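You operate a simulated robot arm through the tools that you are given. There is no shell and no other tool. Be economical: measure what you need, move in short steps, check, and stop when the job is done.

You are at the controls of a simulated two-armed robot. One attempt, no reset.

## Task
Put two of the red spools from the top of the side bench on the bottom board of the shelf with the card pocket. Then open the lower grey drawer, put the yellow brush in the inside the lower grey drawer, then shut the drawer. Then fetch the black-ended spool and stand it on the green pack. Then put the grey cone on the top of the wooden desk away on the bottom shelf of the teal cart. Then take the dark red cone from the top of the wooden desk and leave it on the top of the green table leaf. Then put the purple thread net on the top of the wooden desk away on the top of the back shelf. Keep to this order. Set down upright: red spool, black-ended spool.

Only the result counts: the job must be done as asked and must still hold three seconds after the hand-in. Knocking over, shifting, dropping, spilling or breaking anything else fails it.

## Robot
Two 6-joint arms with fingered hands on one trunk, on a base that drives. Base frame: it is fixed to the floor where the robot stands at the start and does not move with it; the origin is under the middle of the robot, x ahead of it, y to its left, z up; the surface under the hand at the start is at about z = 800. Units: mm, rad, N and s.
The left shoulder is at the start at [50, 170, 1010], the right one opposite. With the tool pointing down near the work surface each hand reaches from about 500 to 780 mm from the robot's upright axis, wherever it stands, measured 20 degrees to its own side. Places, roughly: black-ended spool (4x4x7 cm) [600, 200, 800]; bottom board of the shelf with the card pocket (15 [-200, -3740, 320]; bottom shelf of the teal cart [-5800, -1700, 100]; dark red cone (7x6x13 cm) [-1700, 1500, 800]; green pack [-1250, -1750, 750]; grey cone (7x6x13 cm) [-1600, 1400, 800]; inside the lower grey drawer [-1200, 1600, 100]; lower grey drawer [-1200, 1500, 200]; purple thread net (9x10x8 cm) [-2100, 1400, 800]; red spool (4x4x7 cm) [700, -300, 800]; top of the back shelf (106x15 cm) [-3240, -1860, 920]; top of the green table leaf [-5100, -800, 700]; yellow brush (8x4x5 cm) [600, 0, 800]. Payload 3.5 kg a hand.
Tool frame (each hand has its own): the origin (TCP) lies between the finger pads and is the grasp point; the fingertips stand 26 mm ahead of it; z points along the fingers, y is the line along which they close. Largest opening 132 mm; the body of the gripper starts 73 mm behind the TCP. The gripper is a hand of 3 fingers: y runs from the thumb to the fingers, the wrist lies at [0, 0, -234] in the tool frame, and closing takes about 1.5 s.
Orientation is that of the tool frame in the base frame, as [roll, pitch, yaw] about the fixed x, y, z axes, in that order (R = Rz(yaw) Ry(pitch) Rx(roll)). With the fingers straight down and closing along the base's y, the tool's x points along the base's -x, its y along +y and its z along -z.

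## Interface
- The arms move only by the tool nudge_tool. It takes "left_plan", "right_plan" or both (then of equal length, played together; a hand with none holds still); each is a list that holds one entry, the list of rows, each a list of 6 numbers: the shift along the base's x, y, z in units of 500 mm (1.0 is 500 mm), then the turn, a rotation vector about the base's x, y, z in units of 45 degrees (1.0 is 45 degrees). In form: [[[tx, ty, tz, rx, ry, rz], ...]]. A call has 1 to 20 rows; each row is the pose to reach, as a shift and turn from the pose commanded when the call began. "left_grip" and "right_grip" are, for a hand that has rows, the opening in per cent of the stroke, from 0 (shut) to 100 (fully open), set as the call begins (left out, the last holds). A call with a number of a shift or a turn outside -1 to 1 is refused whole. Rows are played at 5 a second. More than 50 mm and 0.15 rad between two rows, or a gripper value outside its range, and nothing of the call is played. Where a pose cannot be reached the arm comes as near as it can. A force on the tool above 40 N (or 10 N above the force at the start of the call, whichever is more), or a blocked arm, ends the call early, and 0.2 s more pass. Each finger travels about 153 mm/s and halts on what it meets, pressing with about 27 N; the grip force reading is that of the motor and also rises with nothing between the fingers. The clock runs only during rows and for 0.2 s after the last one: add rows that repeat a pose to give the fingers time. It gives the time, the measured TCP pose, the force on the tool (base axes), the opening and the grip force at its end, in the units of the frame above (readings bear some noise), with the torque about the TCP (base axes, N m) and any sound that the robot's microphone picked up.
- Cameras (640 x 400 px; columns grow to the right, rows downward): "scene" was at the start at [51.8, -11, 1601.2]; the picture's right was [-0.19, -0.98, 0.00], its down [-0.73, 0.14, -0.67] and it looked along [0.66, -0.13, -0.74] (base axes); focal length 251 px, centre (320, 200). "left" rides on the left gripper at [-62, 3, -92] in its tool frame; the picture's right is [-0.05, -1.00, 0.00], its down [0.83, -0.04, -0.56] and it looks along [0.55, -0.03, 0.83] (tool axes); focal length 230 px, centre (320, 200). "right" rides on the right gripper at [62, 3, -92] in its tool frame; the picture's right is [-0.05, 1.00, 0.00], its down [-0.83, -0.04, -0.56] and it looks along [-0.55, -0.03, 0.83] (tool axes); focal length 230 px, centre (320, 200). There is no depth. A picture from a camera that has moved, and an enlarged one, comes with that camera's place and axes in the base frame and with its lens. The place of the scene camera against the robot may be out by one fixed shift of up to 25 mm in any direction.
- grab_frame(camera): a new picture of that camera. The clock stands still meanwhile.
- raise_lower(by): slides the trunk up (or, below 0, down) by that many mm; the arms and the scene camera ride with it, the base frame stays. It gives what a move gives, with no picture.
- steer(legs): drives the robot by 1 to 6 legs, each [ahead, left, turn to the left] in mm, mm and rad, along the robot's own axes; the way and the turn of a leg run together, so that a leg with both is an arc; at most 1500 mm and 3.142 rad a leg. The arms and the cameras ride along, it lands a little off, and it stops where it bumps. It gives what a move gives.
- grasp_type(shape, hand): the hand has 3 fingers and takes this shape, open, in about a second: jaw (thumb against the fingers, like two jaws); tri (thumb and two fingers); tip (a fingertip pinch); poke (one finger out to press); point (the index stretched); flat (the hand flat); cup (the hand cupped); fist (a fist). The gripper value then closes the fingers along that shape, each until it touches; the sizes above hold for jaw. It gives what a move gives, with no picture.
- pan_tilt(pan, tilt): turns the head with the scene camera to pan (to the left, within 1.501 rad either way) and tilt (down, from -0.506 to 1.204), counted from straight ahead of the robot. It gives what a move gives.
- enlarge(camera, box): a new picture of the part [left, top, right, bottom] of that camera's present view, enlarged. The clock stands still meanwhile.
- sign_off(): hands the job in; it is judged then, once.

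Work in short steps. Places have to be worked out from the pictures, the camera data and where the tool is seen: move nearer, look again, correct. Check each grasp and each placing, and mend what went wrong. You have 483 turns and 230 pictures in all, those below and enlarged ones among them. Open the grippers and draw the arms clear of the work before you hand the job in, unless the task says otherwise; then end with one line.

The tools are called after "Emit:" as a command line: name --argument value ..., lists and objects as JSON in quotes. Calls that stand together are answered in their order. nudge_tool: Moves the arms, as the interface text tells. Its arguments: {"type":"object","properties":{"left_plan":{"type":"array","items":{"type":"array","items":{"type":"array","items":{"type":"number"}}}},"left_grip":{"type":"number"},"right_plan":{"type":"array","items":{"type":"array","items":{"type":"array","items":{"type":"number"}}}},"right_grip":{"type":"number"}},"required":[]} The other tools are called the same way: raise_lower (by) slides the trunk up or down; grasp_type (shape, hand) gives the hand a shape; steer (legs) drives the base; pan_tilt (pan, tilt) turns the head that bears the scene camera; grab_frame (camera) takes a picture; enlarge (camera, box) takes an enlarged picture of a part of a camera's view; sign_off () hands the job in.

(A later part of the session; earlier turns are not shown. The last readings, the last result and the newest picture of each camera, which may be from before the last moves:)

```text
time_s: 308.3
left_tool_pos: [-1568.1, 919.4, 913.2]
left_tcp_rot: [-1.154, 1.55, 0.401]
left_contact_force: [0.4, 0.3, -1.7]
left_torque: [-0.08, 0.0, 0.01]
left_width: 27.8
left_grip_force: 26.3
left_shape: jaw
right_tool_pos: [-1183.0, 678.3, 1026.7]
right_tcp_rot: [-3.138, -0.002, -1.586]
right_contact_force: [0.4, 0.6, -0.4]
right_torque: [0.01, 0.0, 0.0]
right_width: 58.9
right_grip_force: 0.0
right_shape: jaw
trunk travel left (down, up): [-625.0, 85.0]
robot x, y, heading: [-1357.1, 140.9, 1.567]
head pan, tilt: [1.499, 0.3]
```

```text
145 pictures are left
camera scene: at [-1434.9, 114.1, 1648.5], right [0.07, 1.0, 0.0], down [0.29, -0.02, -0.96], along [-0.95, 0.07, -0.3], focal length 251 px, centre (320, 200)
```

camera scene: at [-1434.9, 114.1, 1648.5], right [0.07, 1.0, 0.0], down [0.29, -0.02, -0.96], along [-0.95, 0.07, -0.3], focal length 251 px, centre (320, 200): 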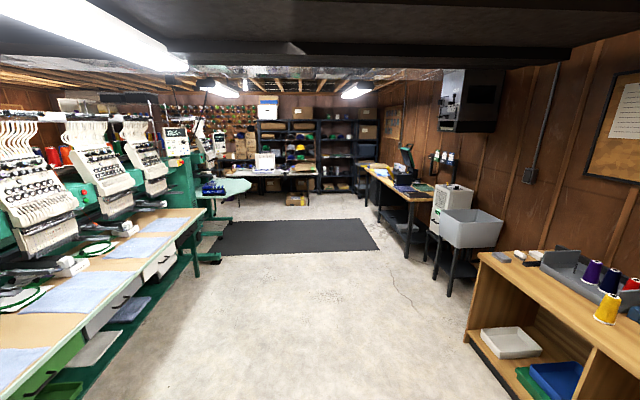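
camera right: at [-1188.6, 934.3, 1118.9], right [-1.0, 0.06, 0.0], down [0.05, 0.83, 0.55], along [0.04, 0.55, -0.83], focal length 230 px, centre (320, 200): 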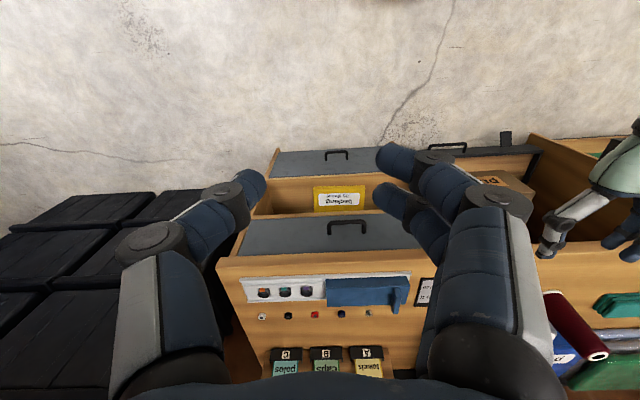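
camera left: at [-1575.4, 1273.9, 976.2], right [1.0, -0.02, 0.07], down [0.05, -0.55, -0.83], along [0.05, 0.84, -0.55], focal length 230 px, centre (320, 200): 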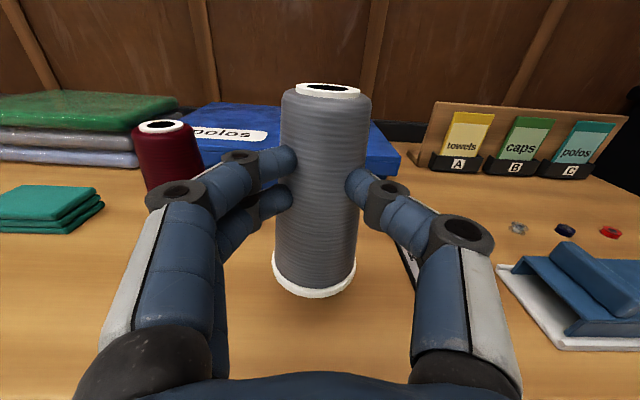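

Emit:
enlarge --camera "scene" --box '[130, 90, 370, 270]'

```text
2.22 times, centred on (250, 180) of scene
camera zoom: at [-1434.9, 114.1, 1648.5], right [0.07, 1.0, 0.0], down [0.29, -0.02, -0.96], along [-0.95, 0.07, -0.3], focal length 557 px, centre (476, 244)
```

zoom: 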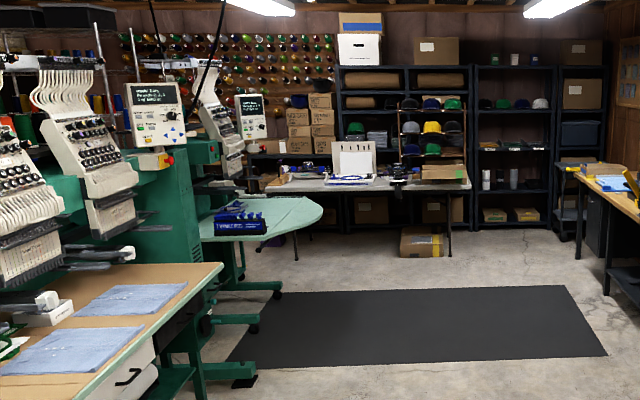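

Route on this side is wide. Turn to -x, drive to about x≈-4100, y≈150, and look.

Emit:
steer --legs '[[0, 0, 1.571], [1400, 0, 0], [1350, 0, 0]]'

Emit:
pan_tilt --pan 0.4 --tilt 0.35

Emit:
grab_frame --camera "scene"

```text
time_s: 325.5
left_tool_pos: [-4886.9, 60.1, 914.4]
left_tcp_rot: [-1.163, 1.551, 1.907]
left_contact_force: [-0.3, -0.4, -1.2]
left_torque: [-0.04, -0.04, -0.02]
left_width: 27.0
left_grip_force: 26.8
left_shape: jaw
right_tool_pos: [-4627.3, 433.6, 1027.4]
right_tcp_rot: [-3.139, -0.001, -0.066]
right_contact_force: [-0.1, 0.5, -0.4]
right_torque: [-0.02, -0.02, -0.01]
right_width: 59.0
right_grip_force: 0.1
right_shape: jaw
trunk travel left (down, up): [-625.0, 85.0]
robot x, y, heading: [-4100.5, 231.6, 3.086]
head pan, tilt: [1.499, 0.3]
```

```text
time_s: 326.8
left_tool_pos: [-4887.6, 60.7, 913.4]
left_tcp_rot: [-1.155, 1.55, 1.918]
left_contact_force: [-0.4, -0.7, -2.2]
left_torque: [-0.02, -0.05, 0.0]
left_width: 27.0
left_grip_force: 27.0
left_shape: jaw
right_tool_pos: [-4626.9, 432.8, 1027.0]
right_tcp_rot: [-3.136, -0.001, -0.065]
right_contact_force: [-1.0, 0.2, -0.3]
right_torque: [-0.01, 0.0, -0.02]
right_width: 58.8
right_grip_force: 0.0
right_shape: jaw
trunk travel left (down, up): [-625.0, 85.0]
robot x, y, heading: [-4102.3, 232.3, 3.089]
head pan, tilt: [0.4, 0.351]
```

```text
143 pictures are left
camera scene: at [-4134.5, 202.2, 1643.8], right [-0.34, 0.94, 0.0], down [0.32, 0.12, -0.94], along [-0.88, -0.32, -0.34], focal length 251 px, centre (320, 200)
```

scene: 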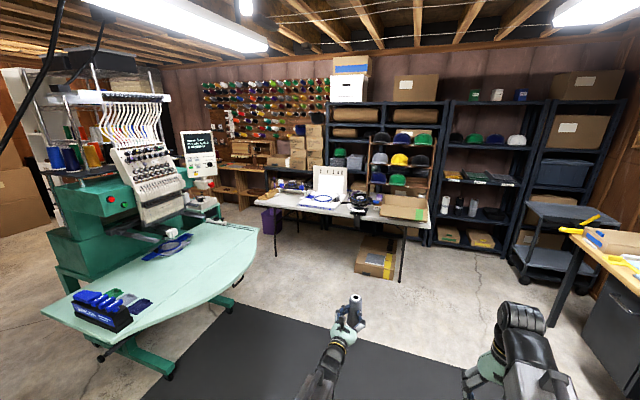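

A gap exists west of the second machine. Turn to face -y, strafe to x≈-5850 and look south for the cart.

Emit:
steer --legs '[[0, 0, 1.62], [0, -900, 0], [0, -850, 0]]'

Emit:
pan_tilt --pan 0 --tilt 0.5

Emit:
grab_frame --camera "scene"

```text
time_s: 339.6
left_tool_pos: [-5648.4, -533.1, 915.1]
left_tcp_rot: [-1.148, 1.549, -2.744]
left_contact_force: [0.2, 0.1, -1.5]
left_torque: [0.06, -0.01, 0.01]
left_width: 25.8
left_grip_force: 26.8
left_shape: jaw
right_tool_pos: [-6034.0, -291.3, 1026.5]
right_tcp_rot: [-3.139, -0.002, 1.552]
right_contact_force: [0.0, -0.2, 0.9]
right_torque: [0.0, 0.01, 0.01]
right_width: 59.2
right_grip_force: 0.2
right_shape: jaw
trunk travel left (down, up): [-625.0, 85.0]
robot x, y, heading: [-5855.0, 244.9, -1.577]
head pan, tilt: [0.4, 0.351]
```

```text
time_s: 340.4
left_tool_pos: [-5649.8, -534.1, 914.2]
left_tcp_rot: [-1.156, 1.55, -2.755]
left_contact_force: [-0.9, -0.1, -0.7]
left_torque: [0.03, -0.02, -0.01]
left_width: 26.0
left_grip_force: 26.8
left_shape: jaw
right_tool_pos: [-6032.0, -291.9, 1027.2]
right_tcp_rot: [-3.138, -0.002, 1.552]
right_contact_force: [0.7, -0.1, 0.3]
right_torque: [0.01, -0.01, -0.02]
right_width: 59.0
right_grip_force: 0.1
right_shape: jaw
trunk travel left (down, up): [-625.0, 85.0]
robot x, y, heading: [-5856.6, 240.0, -1.579]
head pan, tilt: [0.0, 0.499]
```

```text
142 pictures are left
camera scene: at [-5841.9, 196.1, 1630.1], right [-1.0, 0.01, 0.0], down [0.0, 0.48, -0.88], along [-0.01, -0.88, -0.48], focal length 251 px, centre (320, 200)
```

scene: 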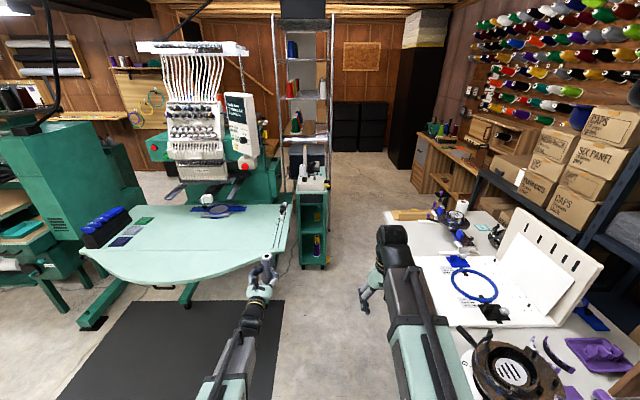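

Emit:
enlarge --camera "scene" --box '[250, 140, 410, 280]'

Emit:
grab_frame --camera "left"

```text
2.86 times, centred on (330, 210) of scene
camera zoom: at [-5841.9, 196.1, 1630.1], right [-1.0, 0.01, 0.0], down [0.0, 0.48, -0.88], along [-0.01, -0.88, -0.48], focal length 716 px, centre (291, 171)
```

zoom: 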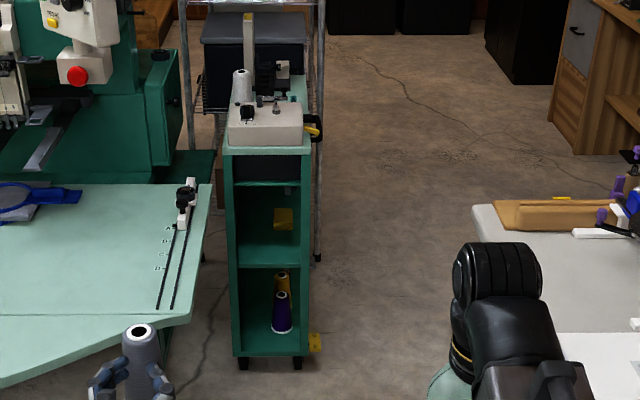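

```text
140 pictures are left
camera left: at [-5641.8, -439.7, 976.0], right [-1.0, 0.03, 0.07], down [-0.05, 0.55, -0.83], along [-0.06, -0.83, -0.55], focal length 230 px, centre (320, 200)
```

left: 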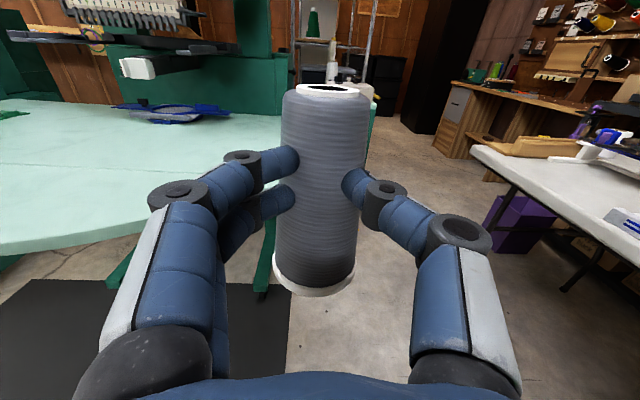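

The cart (x -5880…-5690, front y≈-1420) has a purple and a yellow cone on its bottom shelf; free space is front-left. Bring the left hand inward, lower the trunk, and drive closer.

Emit:
nudge_tool --left_plan '[[[-0.06, 0, 0, 0, 0, 0], [-0.12, 0, 0, 0, 0, 0], [-0.18, 0, 0, 0, 0, 0]]]'

Emit:
raise_lower --by -400

Emit:
raise_lower --by -220

Emit:
steer --legs '[[0, -18, 0], [700, 0, 0]]'

Emit:
grab_frame --camera "left"

Emit:
grab_frame --camera "scene"

```text
time_s: 341.2
left_tool_pos: [-5738.4, -532.8, 913.8]
left_tcp_rot: [-1.146, 1.552, -2.742]
left_contact_force: [0.2, -0.2, -1.8]
left_torque: [0.08, -0.01, 0.05]
left_width: 26.0
left_grip_force: 27.0
left_shape: jaw
right_tool_pos: [-6032.5, -290.6, 1026.3]
right_tcp_rot: [-3.139, -0.001, 1.551]
right_contact_force: [0.9, -1.0, -0.8]
right_torque: [-0.02, 0.01, 0.01]
right_width: 58.7
right_grip_force: 0.1
right_shape: jaw
trunk travel left (down, up): [-625.0, 85.0]
robot x, y, heading: [-5856.8, 245.0, -1.578]
head pan, tilt: [0.0, 0.499]
```

```text
time_s: 345.1
left_tool_pos: [-5737.7, -534.4, 515.4]
left_tcp_rot: [-1.156, 1.549, -2.753]
left_contact_force: [0.9, -0.7, -1.3]
left_torque: [0.04, -0.04, 0.0]
left_width: 25.9
left_grip_force: 27.2
left_shape: jaw
right_tool_pos: [-6032.9, -290.3, 627.3]
right_tcp_rot: [-3.137, -0.001, 1.55]
right_contact_force: [-1.0, -0.7, 0.0]
right_torque: [0.02, 0.01, -0.01]
right_width: 59.2
right_grip_force: 0.0
right_shape: jaw
trunk travel left (down, up): [-225.0, 485.0]
robot x, y, heading: [-5857.2, 246.0, -1.582]
head pan, tilt: [0.0, 0.499]
```

```text
time_s: 347.4
left_tool_pos: [-5739.7, -533.8, 294.2]
left_tcp_rot: [-1.155, 1.55, -2.751]
left_contact_force: [-0.4, 0.1, -1.5]
left_torque: [0.07, 0.01, -0.01]
left_width: 26.1
left_grip_force: 26.5
left_shape: jaw
right_tool_pos: [-6032.5, -291.1, 407.7]
right_tcp_rot: [-3.138, -0.001, 1.551]
right_contact_force: [0.0, -0.4, 0.0]
right_torque: [0.03, 0.01, 0.02]
right_width: 58.9
right_grip_force: 0.0
right_shape: jaw
trunk travel left (down, up): [-5.0, 705.0]
robot x, y, heading: [-5855.5, 242.1, -1.578]
head pan, tilt: [0.0, 0.499]
```

```text
time_s: 351.6
left_tool_pos: [-5759.5, -1228.2, 293.9]
left_tcp_rot: [-1.158, 1.551, -2.751]
left_contact_force: [0.2, 0.4, -0.7]
left_torque: [0.07, 0.0, 0.02]
left_width: 25.4
left_grip_force: 26.9
left_shape: jaw
right_tool_pos: [-6052.4, -987.6, 407.2]
right_tcp_rot: [-3.138, -0.003, 1.554]
right_contact_force: [0.4, 0.7, 0.2]
right_torque: [0.02, 0.02, 0.03]
right_width: 58.9
right_grip_force: 0.0
right_shape: jaw
trunk travel left (down, up): [-5.0, 705.0]
robot x, y, heading: [-5877.1, -453.3, -1.579]
head pan, tilt: [0.0, 0.499]
```

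```text
139 pictures are left
camera left: at [-5752.1, -1135.5, 355.7], right [-1.0, 0.02, 0.07], down [-0.05, 0.55, -0.83], along [-0.06, -0.84, -0.55], focal length 230 px, centre (320, 200)
```

left: 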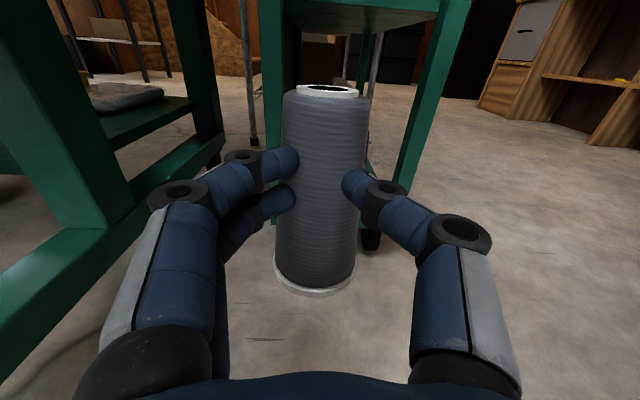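

```text
138 pictures are left
camera scene: at [-5864.3, -499.8, 1010.1], right [-1.0, 0.0, 0.0], down [0.0, 0.48, -0.88], along [0.0, -0.88, -0.48], focal length 251 px, centre (320, 200)
```

scene: 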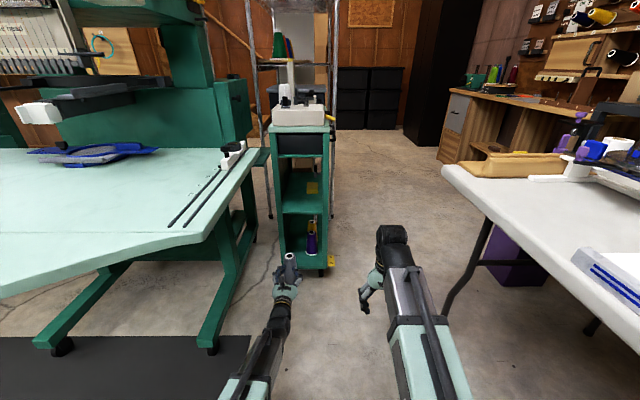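

Emit:
enlarge --camera "scene" --box '[240, 110, 370, 290]'

```text
2.22 times, centred on (305, 200) of scene
camera zoom: at [-5864.3, -499.8, 1010.1], right [-1.0, 0.0, 0.0], down [0.0, 0.48, -0.88], along [0.0, -0.88, -0.48], focal length 557 px, centre (353, 200)
```

zoom: 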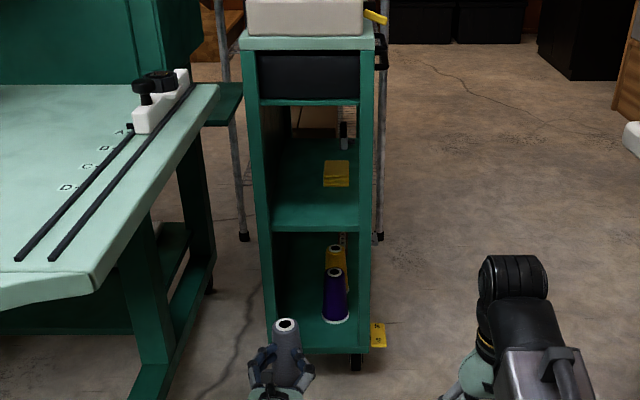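

Opening ≈ x -5886…-5710, front edge y≈-1453; purple cone ≈(-5832,-1528). Target for the grey cone: (-5764,-1490). Lower to just above the shelf level and drive closer to check.

Emit:
nudge_tool --left_plan '[[[0, 0, -0.06, 0, 0, 0], [-0.005, 0, -0.12, 0, 0, 0], [-0.009, 0, -0.18, 0, 0, 0]]]'

Emit:
steer --legs '[[130, 0, 0]]'

Emit:
grab_frame --camera "left"

Emit:
enlarge --camera "scene" --box '[220, 150, 380, 330]'

```text
time_s: 352.4
left_tool_pos: [-5762.1, -1229.8, 203.1]
left_tcp_rot: [-1.129, 1.55, -2.722]
left_contact_force: [-0.1, -0.3, -1.7]
left_torque: [0.07, -0.05, 0.01]
left_width: 25.7
left_grip_force: 26.8
left_shape: jaw
right_tool_pos: [-6052.9, -987.8, 407.9]
right_tcp_rot: [-3.139, -0.002, 1.556]
right_contact_force: [0.3, -0.5, 0.2]
right_torque: [0.0, 0.05, 0.01]
right_width: 59.0
right_grip_force: 0.0
right_shape: jaw
trunk travel left (down, up): [-5.0, 705.0]
robot x, y, heading: [-5878.7, -453.6, -1.579]
head pan, tilt: [0.0, 0.499]
```

```text
time_s: 353.7
left_tool_pos: [-5764.4, -1361.4, 203.7]
left_tcp_rot: [-1.163, 1.551, -2.753]
left_contact_force: [0.1, 0.4, -0.9]
left_torque: [0.06, 0.01, 0.02]
left_width: 25.7
left_grip_force: 26.6
left_shape: jaw
right_tool_pos: [-6053.5, -1118.1, 406.9]
right_tcp_rot: [-3.139, -0.002, 1.553]
right_contact_force: [-1.0, 1.1, -0.4]
right_torque: [0.01, -0.04, -0.02]
right_width: 58.9
right_grip_force: 0.0
right_shape: jaw
trunk travel left (down, up): [-5.0, 705.0]
robot x, y, heading: [-5876.1, -580.1, -1.574]
head pan, tilt: [0.0, 0.499]
```

```text
136 pictures are left
camera left: at [-5757.2, -1265.9, 265.7], right [-1.0, 0.02, 0.07], down [-0.05, 0.55, -0.83], along [-0.06, -0.84, -0.55], focal length 230 px, centre (320, 200)
```

left: 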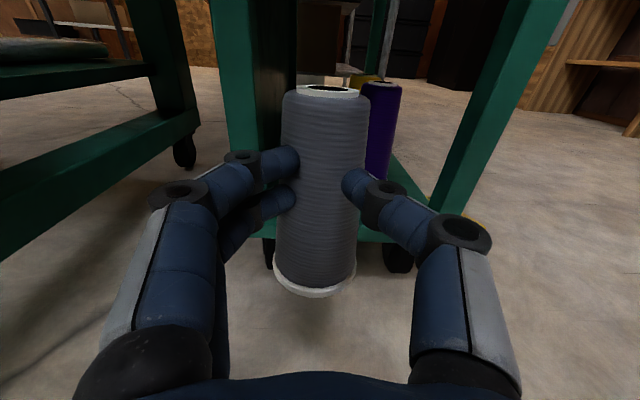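

```text
2.22 times, centred on (300, 240) of scene
camera zoom: at [-5865.0, -630.1, 1010.1], right [-1.0, 0.01, 0.0], down [0.0, 0.48, -0.88], along [0.0, -0.88, -0.48], focal length 557 px, centre (364, 111)
```

zoom: 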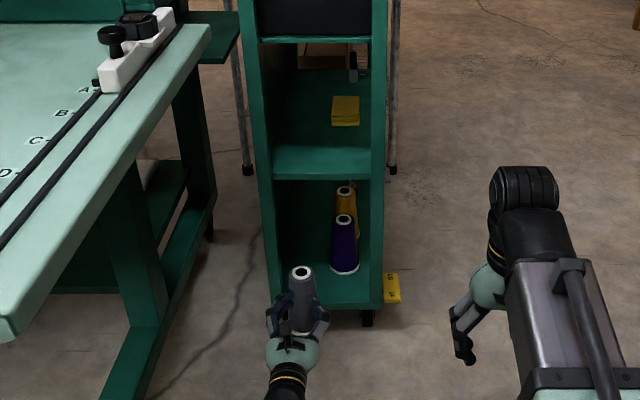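

Closer view: front edge ≈-1450, inner walls -5715 and -5876, purple cone ≈(-5829,-1528). Drive in 122 mm with the cone ~30 mm above the shelf.

Emit:
steer --legs '[[122, 0, 0]]'

Emit:
grab_frame --camera "left"

Emit:
enlarge --camera "scene" --box '[220, 200, 380, 380]'

```text
time_s: 355.1
left_tool_pos: [-5771.5, -1478.6, 201.3]
left_tcp_rot: [-1.285, 1.555, -2.888]
left_contact_force: [-0.9, 0.9, -1.5]
left_torque: [0.06, 0.0, 0.02]
left_width: 24.6
left_grip_force: 27.3
left_shape: jaw
right_tool_pos: [-6053.8, -1239.8, 407.7]
right_tcp_rot: [-3.138, 0.001, 1.552]
right_contact_force: [0.2, -0.6, -0.2]
right_torque: [-0.01, 0.01, -0.01]
right_width: 58.7
right_grip_force: 0.0
right_shape: jaw
trunk travel left (down, up): [-5.0, 705.0]
robot x, y, heading: [-5880.4, -703.5, -1.574]
head pan, tilt: [0.0, 0.499]
stopped in leg 1: the force on the tool passed its limit at 47 N (the readings are from after the stop); the commanded pose is now the measured one
```

```text
134 pictures are left
camera left: at [-5763.6, -1385.3, 264.3], right [-1.0, 0.03, 0.07], down [-0.04, 0.55, -0.83], along [-0.06, -0.83, -0.55], focal length 230 px, centre (320, 200)
```

left: 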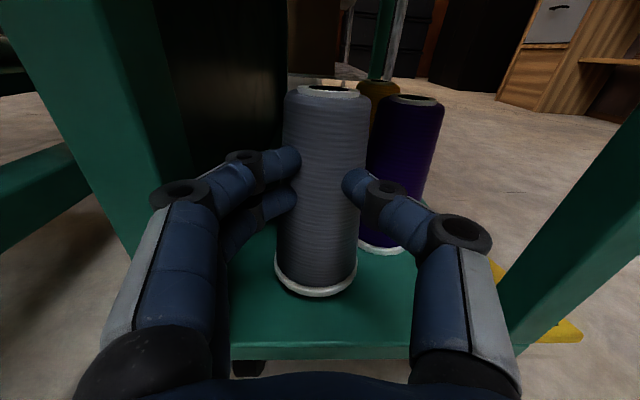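

```text
2.22 times, centred on (300, 290) of scene
camera zoom: at [-5866.0, -751.3, 1010.1], right [-1.0, 0.01, 0.0], down [0.0, 0.48, -0.88], along [0.0, -0.88, -0.48], focal length 557 px, centre (364, 0)
```

zoom: 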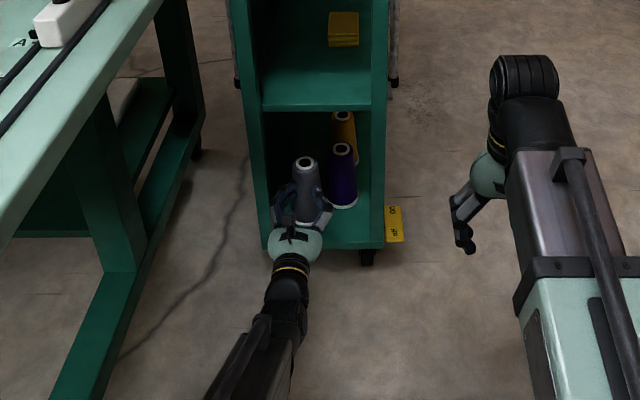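

The finger knuckles touched the left post (no cart movement: post still at -5714). The cone is already over the shelf and clear of the purple one; lower it here.

Emit:
nudge_tool --left_plan '[[[0.004, 0, -0.02, 0, 0, 0], [0.006, 0, -0.04, 0, 0, 0]]]'

Emit:
grab_frame --camera "left"

```text
time_s: 355.8
left_tool_pos: [-5771.5, -1479.9, 191.7]
left_tcp_rot: [-0.52, 1.544, -2.125]
left_contact_force: [-1.5, 6.7, 12.3]
left_torque: [-0.17, -0.05, 0.4]
left_width: 24.6
left_grip_force: 27.4
left_shape: jaw
right_tool_pos: [-6056.1, -1238.6, 408.0]
right_tcp_rot: [-3.137, 0.002, 1.552]
right_contact_force: [0.5, 0.6, -0.8]
right_torque: [-0.02, -0.01, 0.0]
right_width: 59.0
right_grip_force: 0.2
right_shape: jaw
trunk travel left (down, up): [-5.0, 705.0]
robot x, y, heading: [-5883.0, -702.7, -1.575]
head pan, tilt: [0.0, 0.499]
stopped in row 2 (left hand): the force on the tool passed its limit at 42 N (the readings are from after the stop); the commanded pose is now the measured one
```

```text
132 pictures are left
camera left: at [-5763.7, -1384.9, 252.5], right [-1.0, 0.04, 0.07], down [-0.04, 0.54, -0.84], along [-0.07, -0.84, -0.53], focal length 230 px, centre (320, 200)
```

left: 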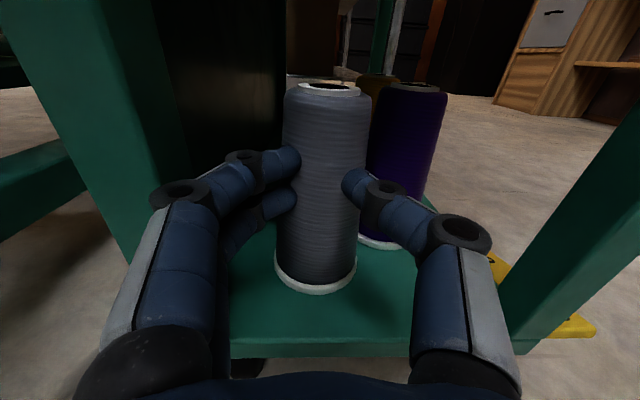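

Re-reading the images, the cone is held ~40 mm ahead of the TCP, so its axis is near (-5776,-1522), practically touching the purple cone (which has not moved). Raise 12 mm and shift it back 22 mm and 8 mm to the left.

Emit:
nudge_tool --left_plan '[[[0, 0.006, 0.024, 0, 0, 0], [0.004, 0.03, 0.028, 0, 0, 0], [0.016, 0.044, 0.028, 0, 0, 0]]]'

Emit:
grab_frame --camera "left"

Emit:
enlarge --camera "scene" --box '[240, 230, 360, 320]'

```text
time_s: 356.6
left_tool_pos: [-5762.3, -1458.2, 202.0]
left_tcp_rot: [-0.642, 1.548, -2.25]
left_contact_force: [0.6, -0.2, 0.5]
left_torque: [0.03, -0.01, 0.01]
left_width: 14.9
left_grip_force: 27.2
left_shape: jaw
right_tool_pos: [-6056.5, -1239.8, 408.3]
right_tcp_rot: [-3.137, 0.0, 1.553]
right_contact_force: [-0.1, 0.2, 0.5]
right_torque: [-0.01, 0.0, -0.01]
right_width: 58.8
right_grip_force: 0.1
right_shape: jaw
trunk travel left (down, up): [-5.0, 705.0]
robot x, y, heading: [-5880.8, -705.9, -1.576]
head pan, tilt: [0.0, 0.499]
```

```text
131 pictures are left
camera left: at [-5754.9, -1363.1, 263.6], right [-1.0, 0.04, 0.07], down [-0.04, 0.54, -0.84], along [-0.07, -0.84, -0.54], focal length 230 px, centre (320, 200)
```

left: 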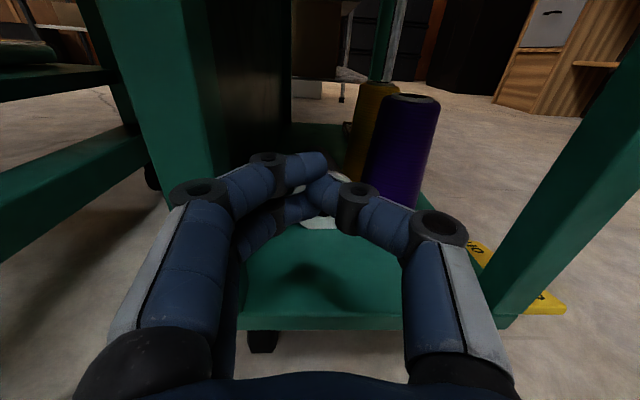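

```text
4.44 times, centred on (300, 275) of scene
camera zoom: at [-5866.3, -751.0, 1010.0], right [-1.0, 0.01, 0.0], down [0.0, 0.48, -0.88], along [-0.01, -0.88, -0.48], focal length 1114 px, centre (409, -133)
```

zoom: 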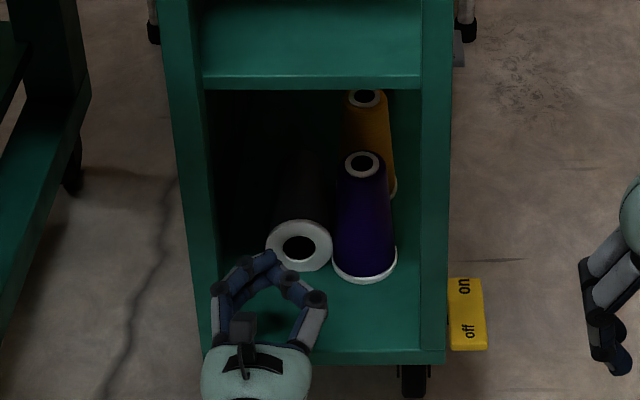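

The cone slipped out and is lying on the bottom shelf (upright isn't required for it); the purple one stands unmoved. Look closer at the fingertips before withdrawing.

Emit:
enlarge --camera "left" --box '[220, 80, 460, 260]'

```text
2.22 times, centred on (340, 170) of left
camera zoom: at [-5754.9, -1363.1, 263.6], right [-1.0, 0.04, 0.07], down [-0.04, 0.54, -0.84], along [-0.07, -0.84, -0.54], focal length 511 px, centre (276, 267)
```

zoom: 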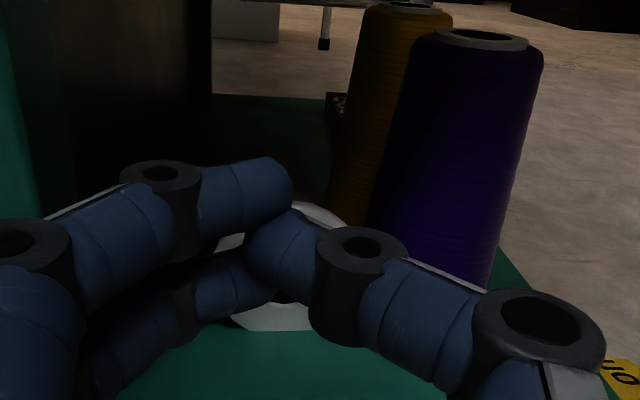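

Emit:
nudge_tool --left_plan '[[[0, 0.02, 0, 0, 0, 0], [0, 0.05, 0, 0, 0, 0], [0, 0.1, 0, 0, 0, 0]]]'

Emit:
grab_frame --camera "left"

```text
time_s: 357.4
left_tool_pos: [-5762.9, -1407.3, 204.5]
left_tcp_rot: [-0.655, 1.547, -2.261]
left_contact_force: [-0.1, -0.7, 0.8]
left_torque: [0.01, 0.0, -0.02]
left_width: 14.7
left_grip_force: 27.2
left_shape: jaw
right_tool_pos: [-6056.8, -1238.2, 407.8]
right_tcp_rot: [-3.14, -0.002, 1.554]
right_contact_force: [0.8, -0.1, 0.0]
right_torque: [-0.01, -0.01, 0.0]
right_width: 58.8
right_grip_force: 0.0
right_shape: jaw
trunk travel left (down, up): [-5.0, 705.0]
robot x, y, heading: [-5878.2, -706.0, -1.581]
head pan, tilt: [0.0, 0.499]
```

```text
128 pictures are left
camera left: at [-5755.7, -1312.6, 263.9], right [-1.0, 0.04, 0.07], down [-0.04, 0.54, -0.84], along [-0.07, -0.84, -0.54], focal length 230 px, centre (320, 200)
```

left: 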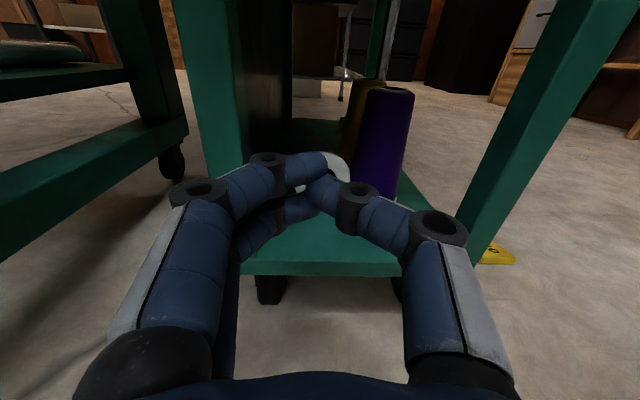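

Emit:
steer --legs '[[-200, 0, 0]]'

Emit:
grab_frame --camera "left"

Emit:
enlarge --camera "scene" --box '[240, 170, 380, 290]'

```text
time_s: 359.0
left_tool_pos: [-5761.1, -1210.3, 203.3]
left_tcp_rot: [-0.654, 1.546, -2.261]
left_contact_force: [-0.8, -0.1, -1.0]
left_torque: [-0.02, 0.02, -0.01]
left_width: 14.8
left_grip_force: 26.4
left_shape: jaw
right_tool_pos: [-6053.9, -1043.1, 407.0]
right_tcp_rot: [-3.139, 0.001, 1.553]
right_contact_force: [1.0, 1.3, -0.7]
right_torque: [0.03, 0.0, 0.0]
right_width: 58.6
right_grip_force: 0.0
right_shape: jaw
trunk travel left (down, up): [-5.0, 705.0]
robot x, y, heading: [-5877.5, -508.6, -1.573]
head pan, tilt: [0.0, 0.499]
```

```text
127 pictures are left
camera left: at [-5753.7, -1116.4, 263.7], right [-1.0, 0.03, 0.07], down [-0.04, 0.54, -0.84], along [-0.07, -0.84, -0.54], focal length 230 px, centre (320, 200)
```

left: 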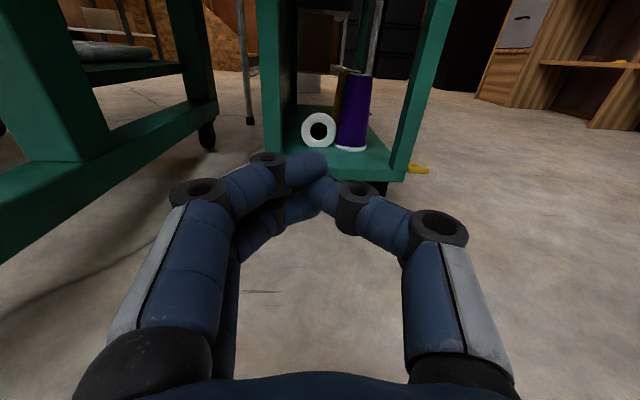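

```text
3.33 times, centred on (310, 230) of scene
camera zoom: at [-5865.1, -554.6, 1010.1], right [-1.0, 0.0, 0.0], down [0.0, 0.48, -0.88], along [0.0, -0.88, -0.48], focal length 836 px, centre (353, 100)
```

zoom: 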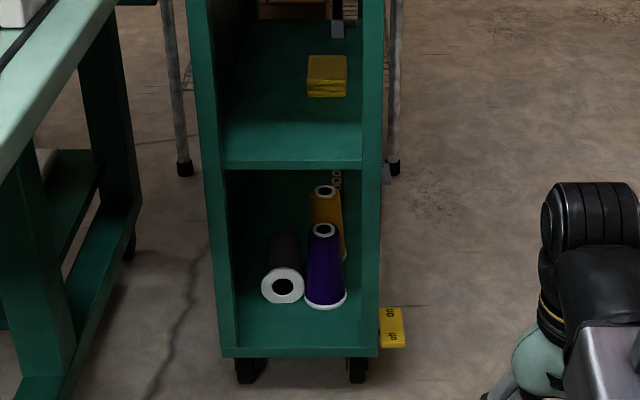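

Grey cone rests in the cart; the others are unmoved. Back out, raise the trunk, and turn the left hand tool-down again.

Emit:
steer --legs '[[-720, 0, 0]]'

Emit:
raise_lower --by 400

Emit:
raise_lower --by 220

Emit:
nudge_tool --left_plan '[[[0.02, 0.02, 0.08, 0.17, 0, 0], [0.04, 0.04, 0.16, 0.34, 0, 0], [0.06, 0.08, 0.22, 0.51, 0, 0], [0.08, 0.12, 0.28, 0.68, 0, 0], [0.1, 0.16, 0.34, 0.85, 0, 0], [0.12, 0.2, 0.38, 1, 0, 0]]]' --left_grip 60

Emit:
nudge_tool --left_plan '[[[0.02, 0.06, 0, 0.17, 0, 0], [0.04, 0.12, 0, 0.34, 0, 0], [0.06, 0.18, 0, 0.51, 0, 0], [0.08, 0.22, 0, 0.68, 0, 0], [0.1, 0.26, 0, 0.85, 0, 0], [0.1, 0.28, 0, 1, 0, 0]]]'

```text
time_s: 362.9
left_tool_pos: [-5755.5, -499.9, 203.9]
left_tcp_rot: [-0.656, 1.546, -2.257]
left_contact_force: [-1.2, 0.6, -0.4]
left_torque: [-0.01, -0.01, 0.01]
left_width: 14.9
left_grip_force: 27.3
left_shape: jaw
right_tool_pos: [-6050.0, -332.6, 406.8]
right_tcp_rot: [-3.139, 0.001, 1.558]
right_contact_force: [-0.5, 0.1, 0.0]
right_torque: [-0.01, -0.02, 0.02]
right_width: 59.1
right_grip_force: 0.2
right_shape: jaw
trunk travel left (down, up): [-5.0, 705.0]
robot x, y, heading: [-5875.8, 203.3, -1.572]
head pan, tilt: [0.0, 0.499]
```

```text
time_s: 366.7
left_tool_pos: [-5756.6, -499.8, 604.2]
left_tcp_rot: [-0.652, 1.546, -2.255]
left_contact_force: [-0.7, -0.2, -0.5]
left_torque: [0.01, 0.0, -0.02]
left_width: 14.9
left_grip_force: 27.5
left_shape: jaw
right_tool_pos: [-6049.8, -332.9, 806.2]
right_tcp_rot: [-3.136, 0.0, 1.556]
right_contact_force: [-0.2, 0.1, 0.5]
right_torque: [0.01, 0.02, 0.03]
right_width: 59.1
right_grip_force: 0.1
right_shape: jaw
trunk travel left (down, up): [-405.0, 305.0]
robot x, y, heading: [-5877.7, 204.8, -1.573]
head pan, tilt: [0.0, 0.499]
```

```text
time_s: 369.0
left_tool_pos: [-5757.1, -498.9, 823.5]
left_tcp_rot: [-0.656, 1.546, -2.257]
left_contact_force: [0.2, 0.4, 0.7]
left_torque: [0.0, 0.02, 0.0]
left_width: 14.9
left_grip_force: 26.9
left_shape: jaw
right_tool_pos: [-6050.3, -333.4, 1027.6]
right_tcp_rot: [-3.139, 0.001, 1.557]
right_contact_force: [0.6, -0.8, 0.8]
right_torque: [0.01, -0.01, 0.02]
right_width: 58.8
right_grip_force: 0.0
right_shape: jaw
trunk travel left (down, up): [-625.0, 85.0]
robot x, y, heading: [-5878.9, 198.9, -1.571]
head pan, tilt: [0.0, 0.499]
```

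```text
time_s: 370.4
left_tool_pos: [-5693.4, -435.5, 1017.8]
left_tcp_rot: [-3.095, 0.803, 1.591]
left_contact_force: [-0.7, -0.1, 0.4]
left_torque: [-0.03, 0.05, -0.02]
left_width: 78.8
left_grip_force: 0.1
left_shape: jaw
left hand out of reach, approached as far as the arm can: row 3, 4, 5, 6
right_tool_pos: [-6049.5, -333.0, 1026.9]
right_tcp_rot: [-3.139, 0.001, 1.556]
right_contact_force: [0.1, -0.4, 0.0]
right_torque: [-0.02, -0.01, 0.01]
right_width: 58.9
right_grip_force: 0.0
right_shape: jaw
trunk travel left (down, up): [-625.0, 85.0]
robot x, y, heading: [-5878.7, 198.9, -1.571]
head pan, tilt: [0.0, 0.499]
```

```text
time_s: 371.8
left_tool_pos: [-5644.8, -295.4, 1018.5]
left_tcp_rot: [-3.112, 0.016, 1.587]
left_contact_force: [0.6, 0.7, 1.1]
left_torque: [-0.01, -0.01, -0.04]
left_width: 79.0
left_grip_force: 0.0
left_shape: jaw
left hand out of reach, approached as far as the arm can: row 1, 2
right_tool_pos: [-6051.0, -333.7, 1027.3]
right_tcp_rot: [-3.138, -0.003, 1.557]
right_contact_force: [-0.1, 0.1, -0.1]
right_torque: [0.0, 0.0, 0.01]
right_width: 58.7
right_grip_force: 0.0
right_shape: jaw
trunk travel left (down, up): [-625.0, 85.0]
robot x, y, heading: [-5877.9, 202.3, -1.571]
head pan, tilt: [0.0, 0.499]
```

Drive back along +x to the desk and face it.

Emit:
steer --legs '[[0, 0, 1.571], [1400, 0, 0], [1400, 0, 0], [1220, 0, 0], [0, 0, 1.571]]'

Emit:
pan_tilt --pan 0 --tilt 0.6

Emit:
grab_frame --camera "scene"

```text
time_s: 398.9
left_tool_pos: [-2065.1, 670.4, 1017.0]
left_tcp_rot: [-3.113, 0.019, -1.561]
left_contact_force: [0.4, -0.6, 0.4]
left_torque: [0.01, 0.0, 0.0]
left_width: 79.0
left_grip_force: 0.1
left_shape: jaw
right_tool_pos: [-1658.4, 705.7, 1027.4]
right_tcp_rot: [-3.139, 0.0, -1.588]
right_contact_force: [0.4, -0.1, -0.3]
right_torque: [-0.02, -0.03, 0.02]
right_width: 58.7
right_grip_force: 0.0
right_shape: jaw
trunk travel left (down, up): [-625.0, 85.0]
robot x, y, heading: [-1833.6, 168.9, 1.564]
head pan, tilt: [0.0, 0.499]
```

```text
time_s: 399.6
left_tool_pos: [-2065.2, 670.1, 1017.5]
left_tcp_rot: [-3.111, 0.016, -1.56]
left_contact_force: [0.1, 0.6, -0.3]
left_torque: [-0.02, -0.01, 0.03]
left_width: 78.9
left_grip_force: 0.1
left_shape: jaw
right_tool_pos: [-1660.2, 706.6, 1027.7]
right_tcp_rot: [-3.138, 0.0, -1.589]
right_contact_force: [0.1, 0.3, 0.4]
right_torque: [-0.02, 0.01, -0.01]
right_width: 58.9
right_grip_force: 0.1
right_shape: jaw
trunk travel left (down, up): [-625.0, 85.0]
robot x, y, heading: [-1838.7, 170.4, 1.564]
head pan, tilt: [0.0, 0.6]
```

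```text
125 pictures are left
camera scene: at [-1820.4, 222.9, 1621.0], right [1.0, -0.01, 0.0], down [0.0, -0.56, -0.83], along [0.0, 0.83, -0.56], focal length 251 px, centre (320, 200)
```

scene: 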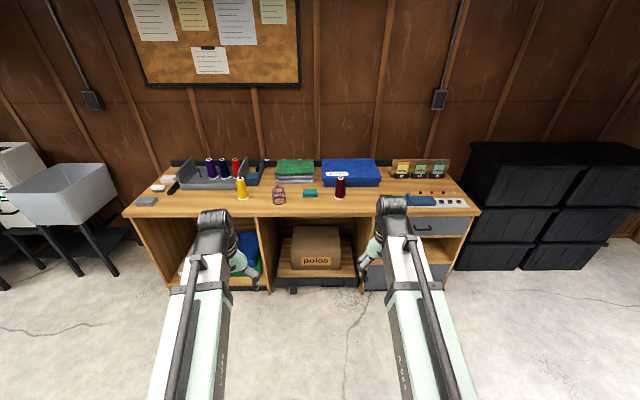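

Dark red cone at ~(-1700,1450). Drive ahead 480 and look with the right camera.

Emit:
steer --legs '[[480, 0, 0]]'

Emit:
grab_frame --camera "right"

```text
time_s: 402.4
left_tool_pos: [-2065.8, 1154.0, 1017.7]
left_tcp_rot: [-3.111, 0.017, -1.558]
left_contact_force: [0.2, -0.2, 0.3]
left_torque: [-0.04, 0.01, 0.01]
left_width: 78.5
left_grip_force: 0.1
left_shape: jaw
right_tool_pos: [-1658.2, 1192.8, 1027.7]
right_tcp_rot: [-3.137, -0.001, -1.586]
right_contact_force: [-0.5, 0.4, 0.2]
right_torque: [0.01, 0.01, 0.03]
right_width: 59.0
right_grip_force: 0.0
right_shape: jaw
trunk travel left (down, up): [-625.0, 85.0]
robot x, y, heading: [-1830.6, 653.6, 1.565]
head pan, tilt: [0.0, 0.6]
```

```text
124 pictures are left
camera right: at [-1664.0, 1129.7, 1118.9], right [-1.0, 0.07, 0.0], down [0.05, 0.83, 0.55], along [0.04, 0.55, -0.83], focal length 230 px, centre (320, 200)
```

right: 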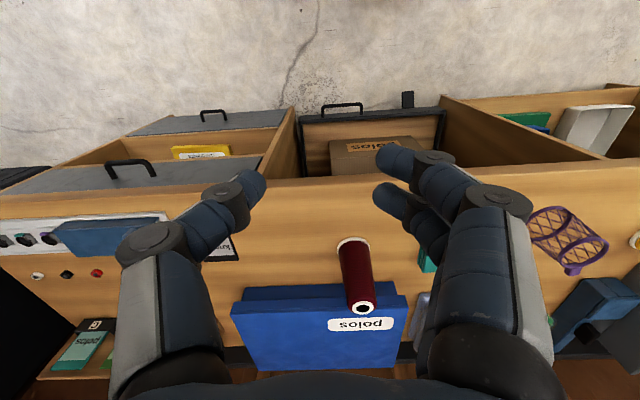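

Cone at ~(-1703,1446), top z≈927. Drive 100 closer and move the right hand above it, opened.

Emit:
steer --legs '[[100, 0, 0]]'

Emit:
nudge_tool --right_plan '[[[-0.03, 0.08, 0, 0, 0, 0], [-0.06, 0.16, 0, 0, 0, 0], [-0.088, 0.24, 0, 0, 0, 0], [-0.088, 0.304, 0, 0, 0, 0]]]' --right_grip 75

Emit:
grab_frame --camera "right"

```text
time_s: 403.6
left_tool_pos: [-2064.0, 1258.1, 1016.9]
left_tcp_rot: [-3.111, 0.017, -1.559]
left_contact_force: [0.5, 0.8, 0.0]
left_torque: [-0.02, -0.02, 0.0]
left_width: 78.8
left_grip_force: 0.1
left_shape: jaw
right_tool_pos: [-1659.6, 1293.3, 1026.0]
right_tcp_rot: [-3.139, -0.003, -1.586]
right_contact_force: [0.2, 0.9, -0.9]
right_torque: [-0.04, -0.02, 0.0]
right_width: 58.8
right_grip_force: 0.1
right_shape: jaw
trunk travel left (down, up): [-625.0, 85.0]
robot x, y, heading: [-1831.1, 759.7, 1.567]
head pan, tilt: [0.0, 0.6]
```

```text
time_s: 404.6
left_tool_pos: [-2064.5, 1257.0, 1017.6]
left_tcp_rot: [-3.111, 0.018, -1.558]
left_contact_force: [0.4, 0.1, -0.3]
left_torque: [0.05, 0.02, -0.01]
left_width: 79.0
left_grip_force: 0.1
left_shape: jaw
right_tool_pos: [-1702.4, 1445.9, 1027.1]
right_tcp_rot: [-3.136, -0.001, -1.587]
right_contact_force: [-0.3, -0.4, -0.7]
right_torque: [0.0, 0.02, 0.02]
right_width: 98.8
right_grip_force: 0.1
right_shape: jaw
trunk travel left (down, up): [-625.0, 85.0]
robot x, y, heading: [-1831.6, 758.4, 1.566]
head pan, tilt: [0.0, 0.6]
```

```text
123 pictures are left
camera right: at [-1708.2, 1382.6, 1118.6], right [-1.0, 0.07, 0.0], down [0.05, 0.83, 0.55], along [0.04, 0.55, -0.83], focal length 230 px, centre (320, 200)
```

right: 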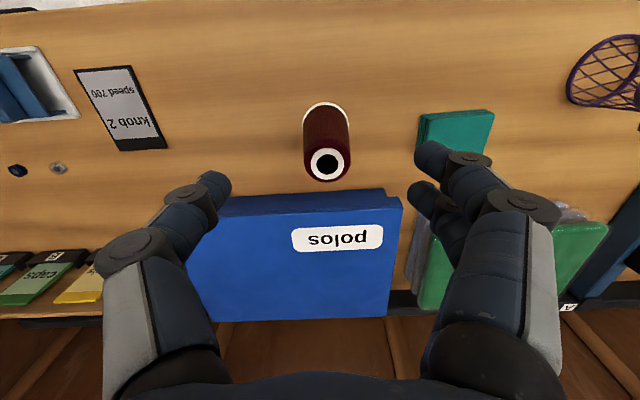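

Now seen from closer: cone at ~(-1709,1467). Shift and descend partway.

Emit:
nudge_tool --right_plan '[[[-0.012, 0.042, -0.02, 0, 0, 0], [-0.012, 0.042, -0.1, 0, 0, 0], [-0.012, 0.042, -0.16, 0, 0, 0]]]'

Emit:
grab_frame --camera "right"

```text
time_s: 405.4
left_tool_pos: [-2064.1, 1257.2, 1018.3]
left_tcp_rot: [-3.112, 0.019, -1.558]
left_contact_force: [0.1, -0.2, -0.1]
left_torque: [0.01, 0.01, 0.0]
left_width: 78.7
left_grip_force: 0.1
left_shape: jaw
right_tool_pos: [-1708.9, 1466.7, 945.9]
right_tcp_rot: [-3.139, -0.001, -1.587]
right_contact_force: [-0.7, -0.7, 0.0]
right_torque: [-0.02, 0.0, 0.0]
right_width: 98.9
right_grip_force: 0.0
right_shape: jaw
trunk travel left (down, up): [-625.0, 85.0]
robot x, y, heading: [-1833.0, 752.9, 1.57]
head pan, tilt: [0.0, 0.6]
```

```text
122 pictures are left
camera right: at [-1713.6, 1404.2, 1038.6], right [-1.0, 0.07, 0.0], down [0.05, 0.83, 0.55], along [0.04, 0.55, -0.83], focal length 230 px, centre (320, 200)
```

right: 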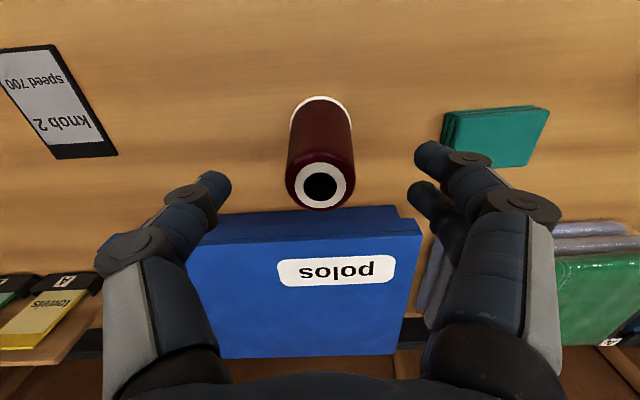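

Centred. Descend to z≈872 and grip.

Emit:
nudge_tool --right_plan '[[[0, 0, -0.08, 0, 0, 0], [0, 0, -0.15, 0, 0, 0]]]'

Emit:
nudge_tool --right_plan '[[[0, 0, 0, 0, 0, 0], [0, 0, 0, 0, 0, 0], [0, 0, 0, 0, 0, 0], [0, 0, 0, 0, 0, 0], [0, 0, 0, 0, 0, 0], [0, 0, 0, 0, 0, 0]]]' --right_grip 0

Emit:
nudge_tool --right_plan '[[[0, 0, 0.06, 0, 0, 0], [0, 0, 0.12, 0, 0, 0], [0, 0, 0.2, 0, 0, 0], [0, 0, 0.28, 0, 0, 0]]]'

Emit:
grab_frame --camera "right"

```text
time_s: 406.0
left_tool_pos: [-2064.3, 1256.5, 1018.7]
left_tcp_rot: [-3.111, 0.018, -1.56]
left_contact_force: [0.0, -0.4, -0.6]
left_torque: [0.01, 0.01, 0.01]
left_width: 78.8
left_grip_force: 0.0
left_shape: jaw
right_tool_pos: [-1708.4, 1465.5, 871.7]
right_tcp_rot: [-3.137, -0.001, -1.588]
right_contact_force: [-0.4, 0.7, 0.1]
right_torque: [0.0, 0.03, 0.03]
right_width: 98.8
right_grip_force: 0.1
right_shape: jaw
trunk travel left (down, up): [-625.0, 85.0]
robot x, y, heading: [-1833.0, 758.5, 1.568]
head pan, tilt: [0.0, 0.6]
```

```text
time_s: 407.4
left_tool_pos: [-2064.5, 1255.5, 1018.0]
left_tcp_rot: [-3.111, 0.02, -1.557]
left_contact_force: [-0.6, 0.7, 0.3]
left_torque: [-0.01, 0.03, -0.01]
left_width: 78.7
left_grip_force: 0.0
left_shape: jaw
right_tool_pos: [-1708.4, 1465.2, 873.5]
right_tcp_rot: [-3.137, -0.001, -1.585]
right_contact_force: [0.5, -0.9, 3.3]
right_torque: [0.0, -0.02, -0.05]
right_width: 26.0
right_grip_force: 27.3
right_shape: jaw
trunk travel left (down, up): [-625.0, 85.0]
robot x, y, heading: [-1834.2, 754.6, 1.574]
head pan, tilt: [0.0, 0.6]
```

```text
time_s: 408.4
left_tool_pos: [-2063.8, 1256.0, 1017.2]
left_tcp_rot: [-3.111, 0.019, -1.558]
left_contact_force: [0.2, -0.4, 0.0]
left_torque: [-0.01, 0.0, 0.03]
left_width: 78.8
left_grip_force: 0.1
left_shape: jaw
right_tool_pos: [-1709.7, 1465.8, 1011.7]
right_tcp_rot: [-3.139, -0.001, -1.587]
right_contact_force: [0.1, 0.0, -1.2]
right_torque: [-0.01, 0.0, -0.02]
right_width: 23.1
right_grip_force: 26.5
right_shape: jaw
trunk travel left (down, up): [-625.0, 85.0]
robot x, y, heading: [-1832.5, 756.8, 1.571]
head pan, tilt: [0.0, 0.6]
```

```text
121 pictures are left
camera right: at [-1714.1, 1403.4, 1104.9], right [-1.0, 0.07, 0.0], down [0.05, 0.83, 0.55], along [0.04, 0.55, -0.83], focal length 230 px, centre (320, 200)
```

right: 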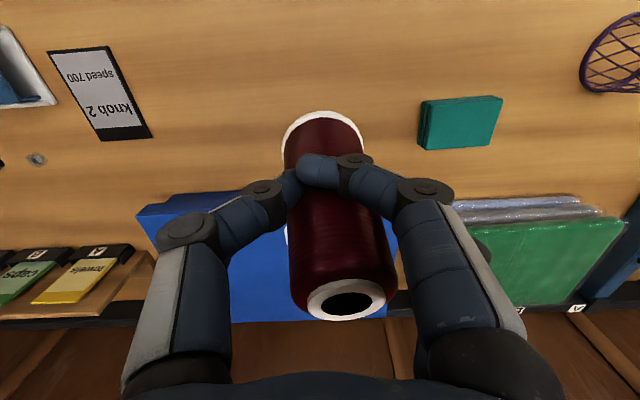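

The cone is lifted and cradled between the fingers. Carry it: back off, drive along -x to x≈-4930, face -y toward the leaf.

Emit:
steer --legs '[[-520, 0, 0], [0, 0, 1.571], [1500, 0, 0], [1500, 0, 0], [0, 0, 1.571]]'

Emit:
grab_frame --camera "right"

Emit:
grab_frame --camera "scene"

```text
time_s: 433.1
left_tool_pos: [-4591.6, -261.7, 1018.2]
left_tcp_rot: [-3.111, 0.017, 1.599]
left_contact_force: [0.2, 0.7, -0.1]
left_torque: [0.0, -0.01, 0.02]
left_width: 78.7
left_grip_force: 0.1
left_shape: jaw
right_tool_pos: [-4944.7, -477.0, 1013.8]
right_tcp_rot: [-3.139, 0.0, 1.569]
right_contact_force: [-0.4, -0.2, -1.5]
right_torque: [0.06, 0.04, 0.02]
right_width: 22.7
right_grip_force: 26.9
right_shape: jaw
trunk travel left (down, up): [-625.0, 85.0]
robot x, y, heading: [-4831.0, 233.4, -1.56]
head pan, tilt: [0.0, 0.6]
```

```text
120 pictures are left
camera right: at [-4941.2, -416.7, 1105.6], right [1.0, -0.05, 0.0], down [-0.04, -0.83, 0.55], along [-0.03, -0.55, -0.83], focal length 230 px, centre (320, 200)
```

right: 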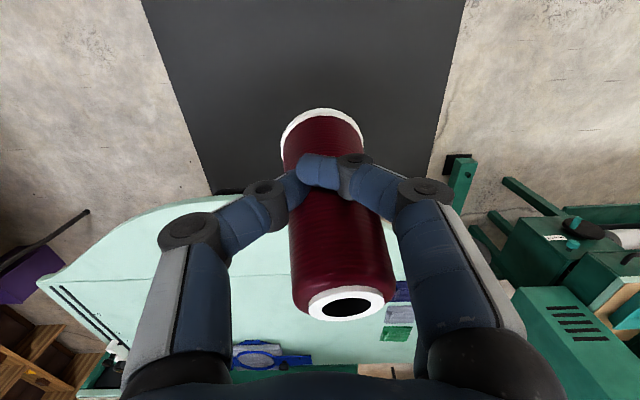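

```text
119 pictures are left
camera scene: at [-4815.8, 188.7, 1623.0], right [-1.0, -0.01, 0.0], down [-0.01, 0.56, -0.82], along [0.01, -0.82, -0.57], focal length 251 px, centre (320, 200)
```

scene: 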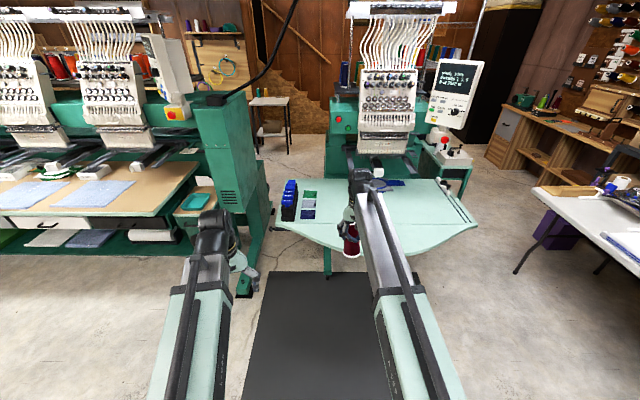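

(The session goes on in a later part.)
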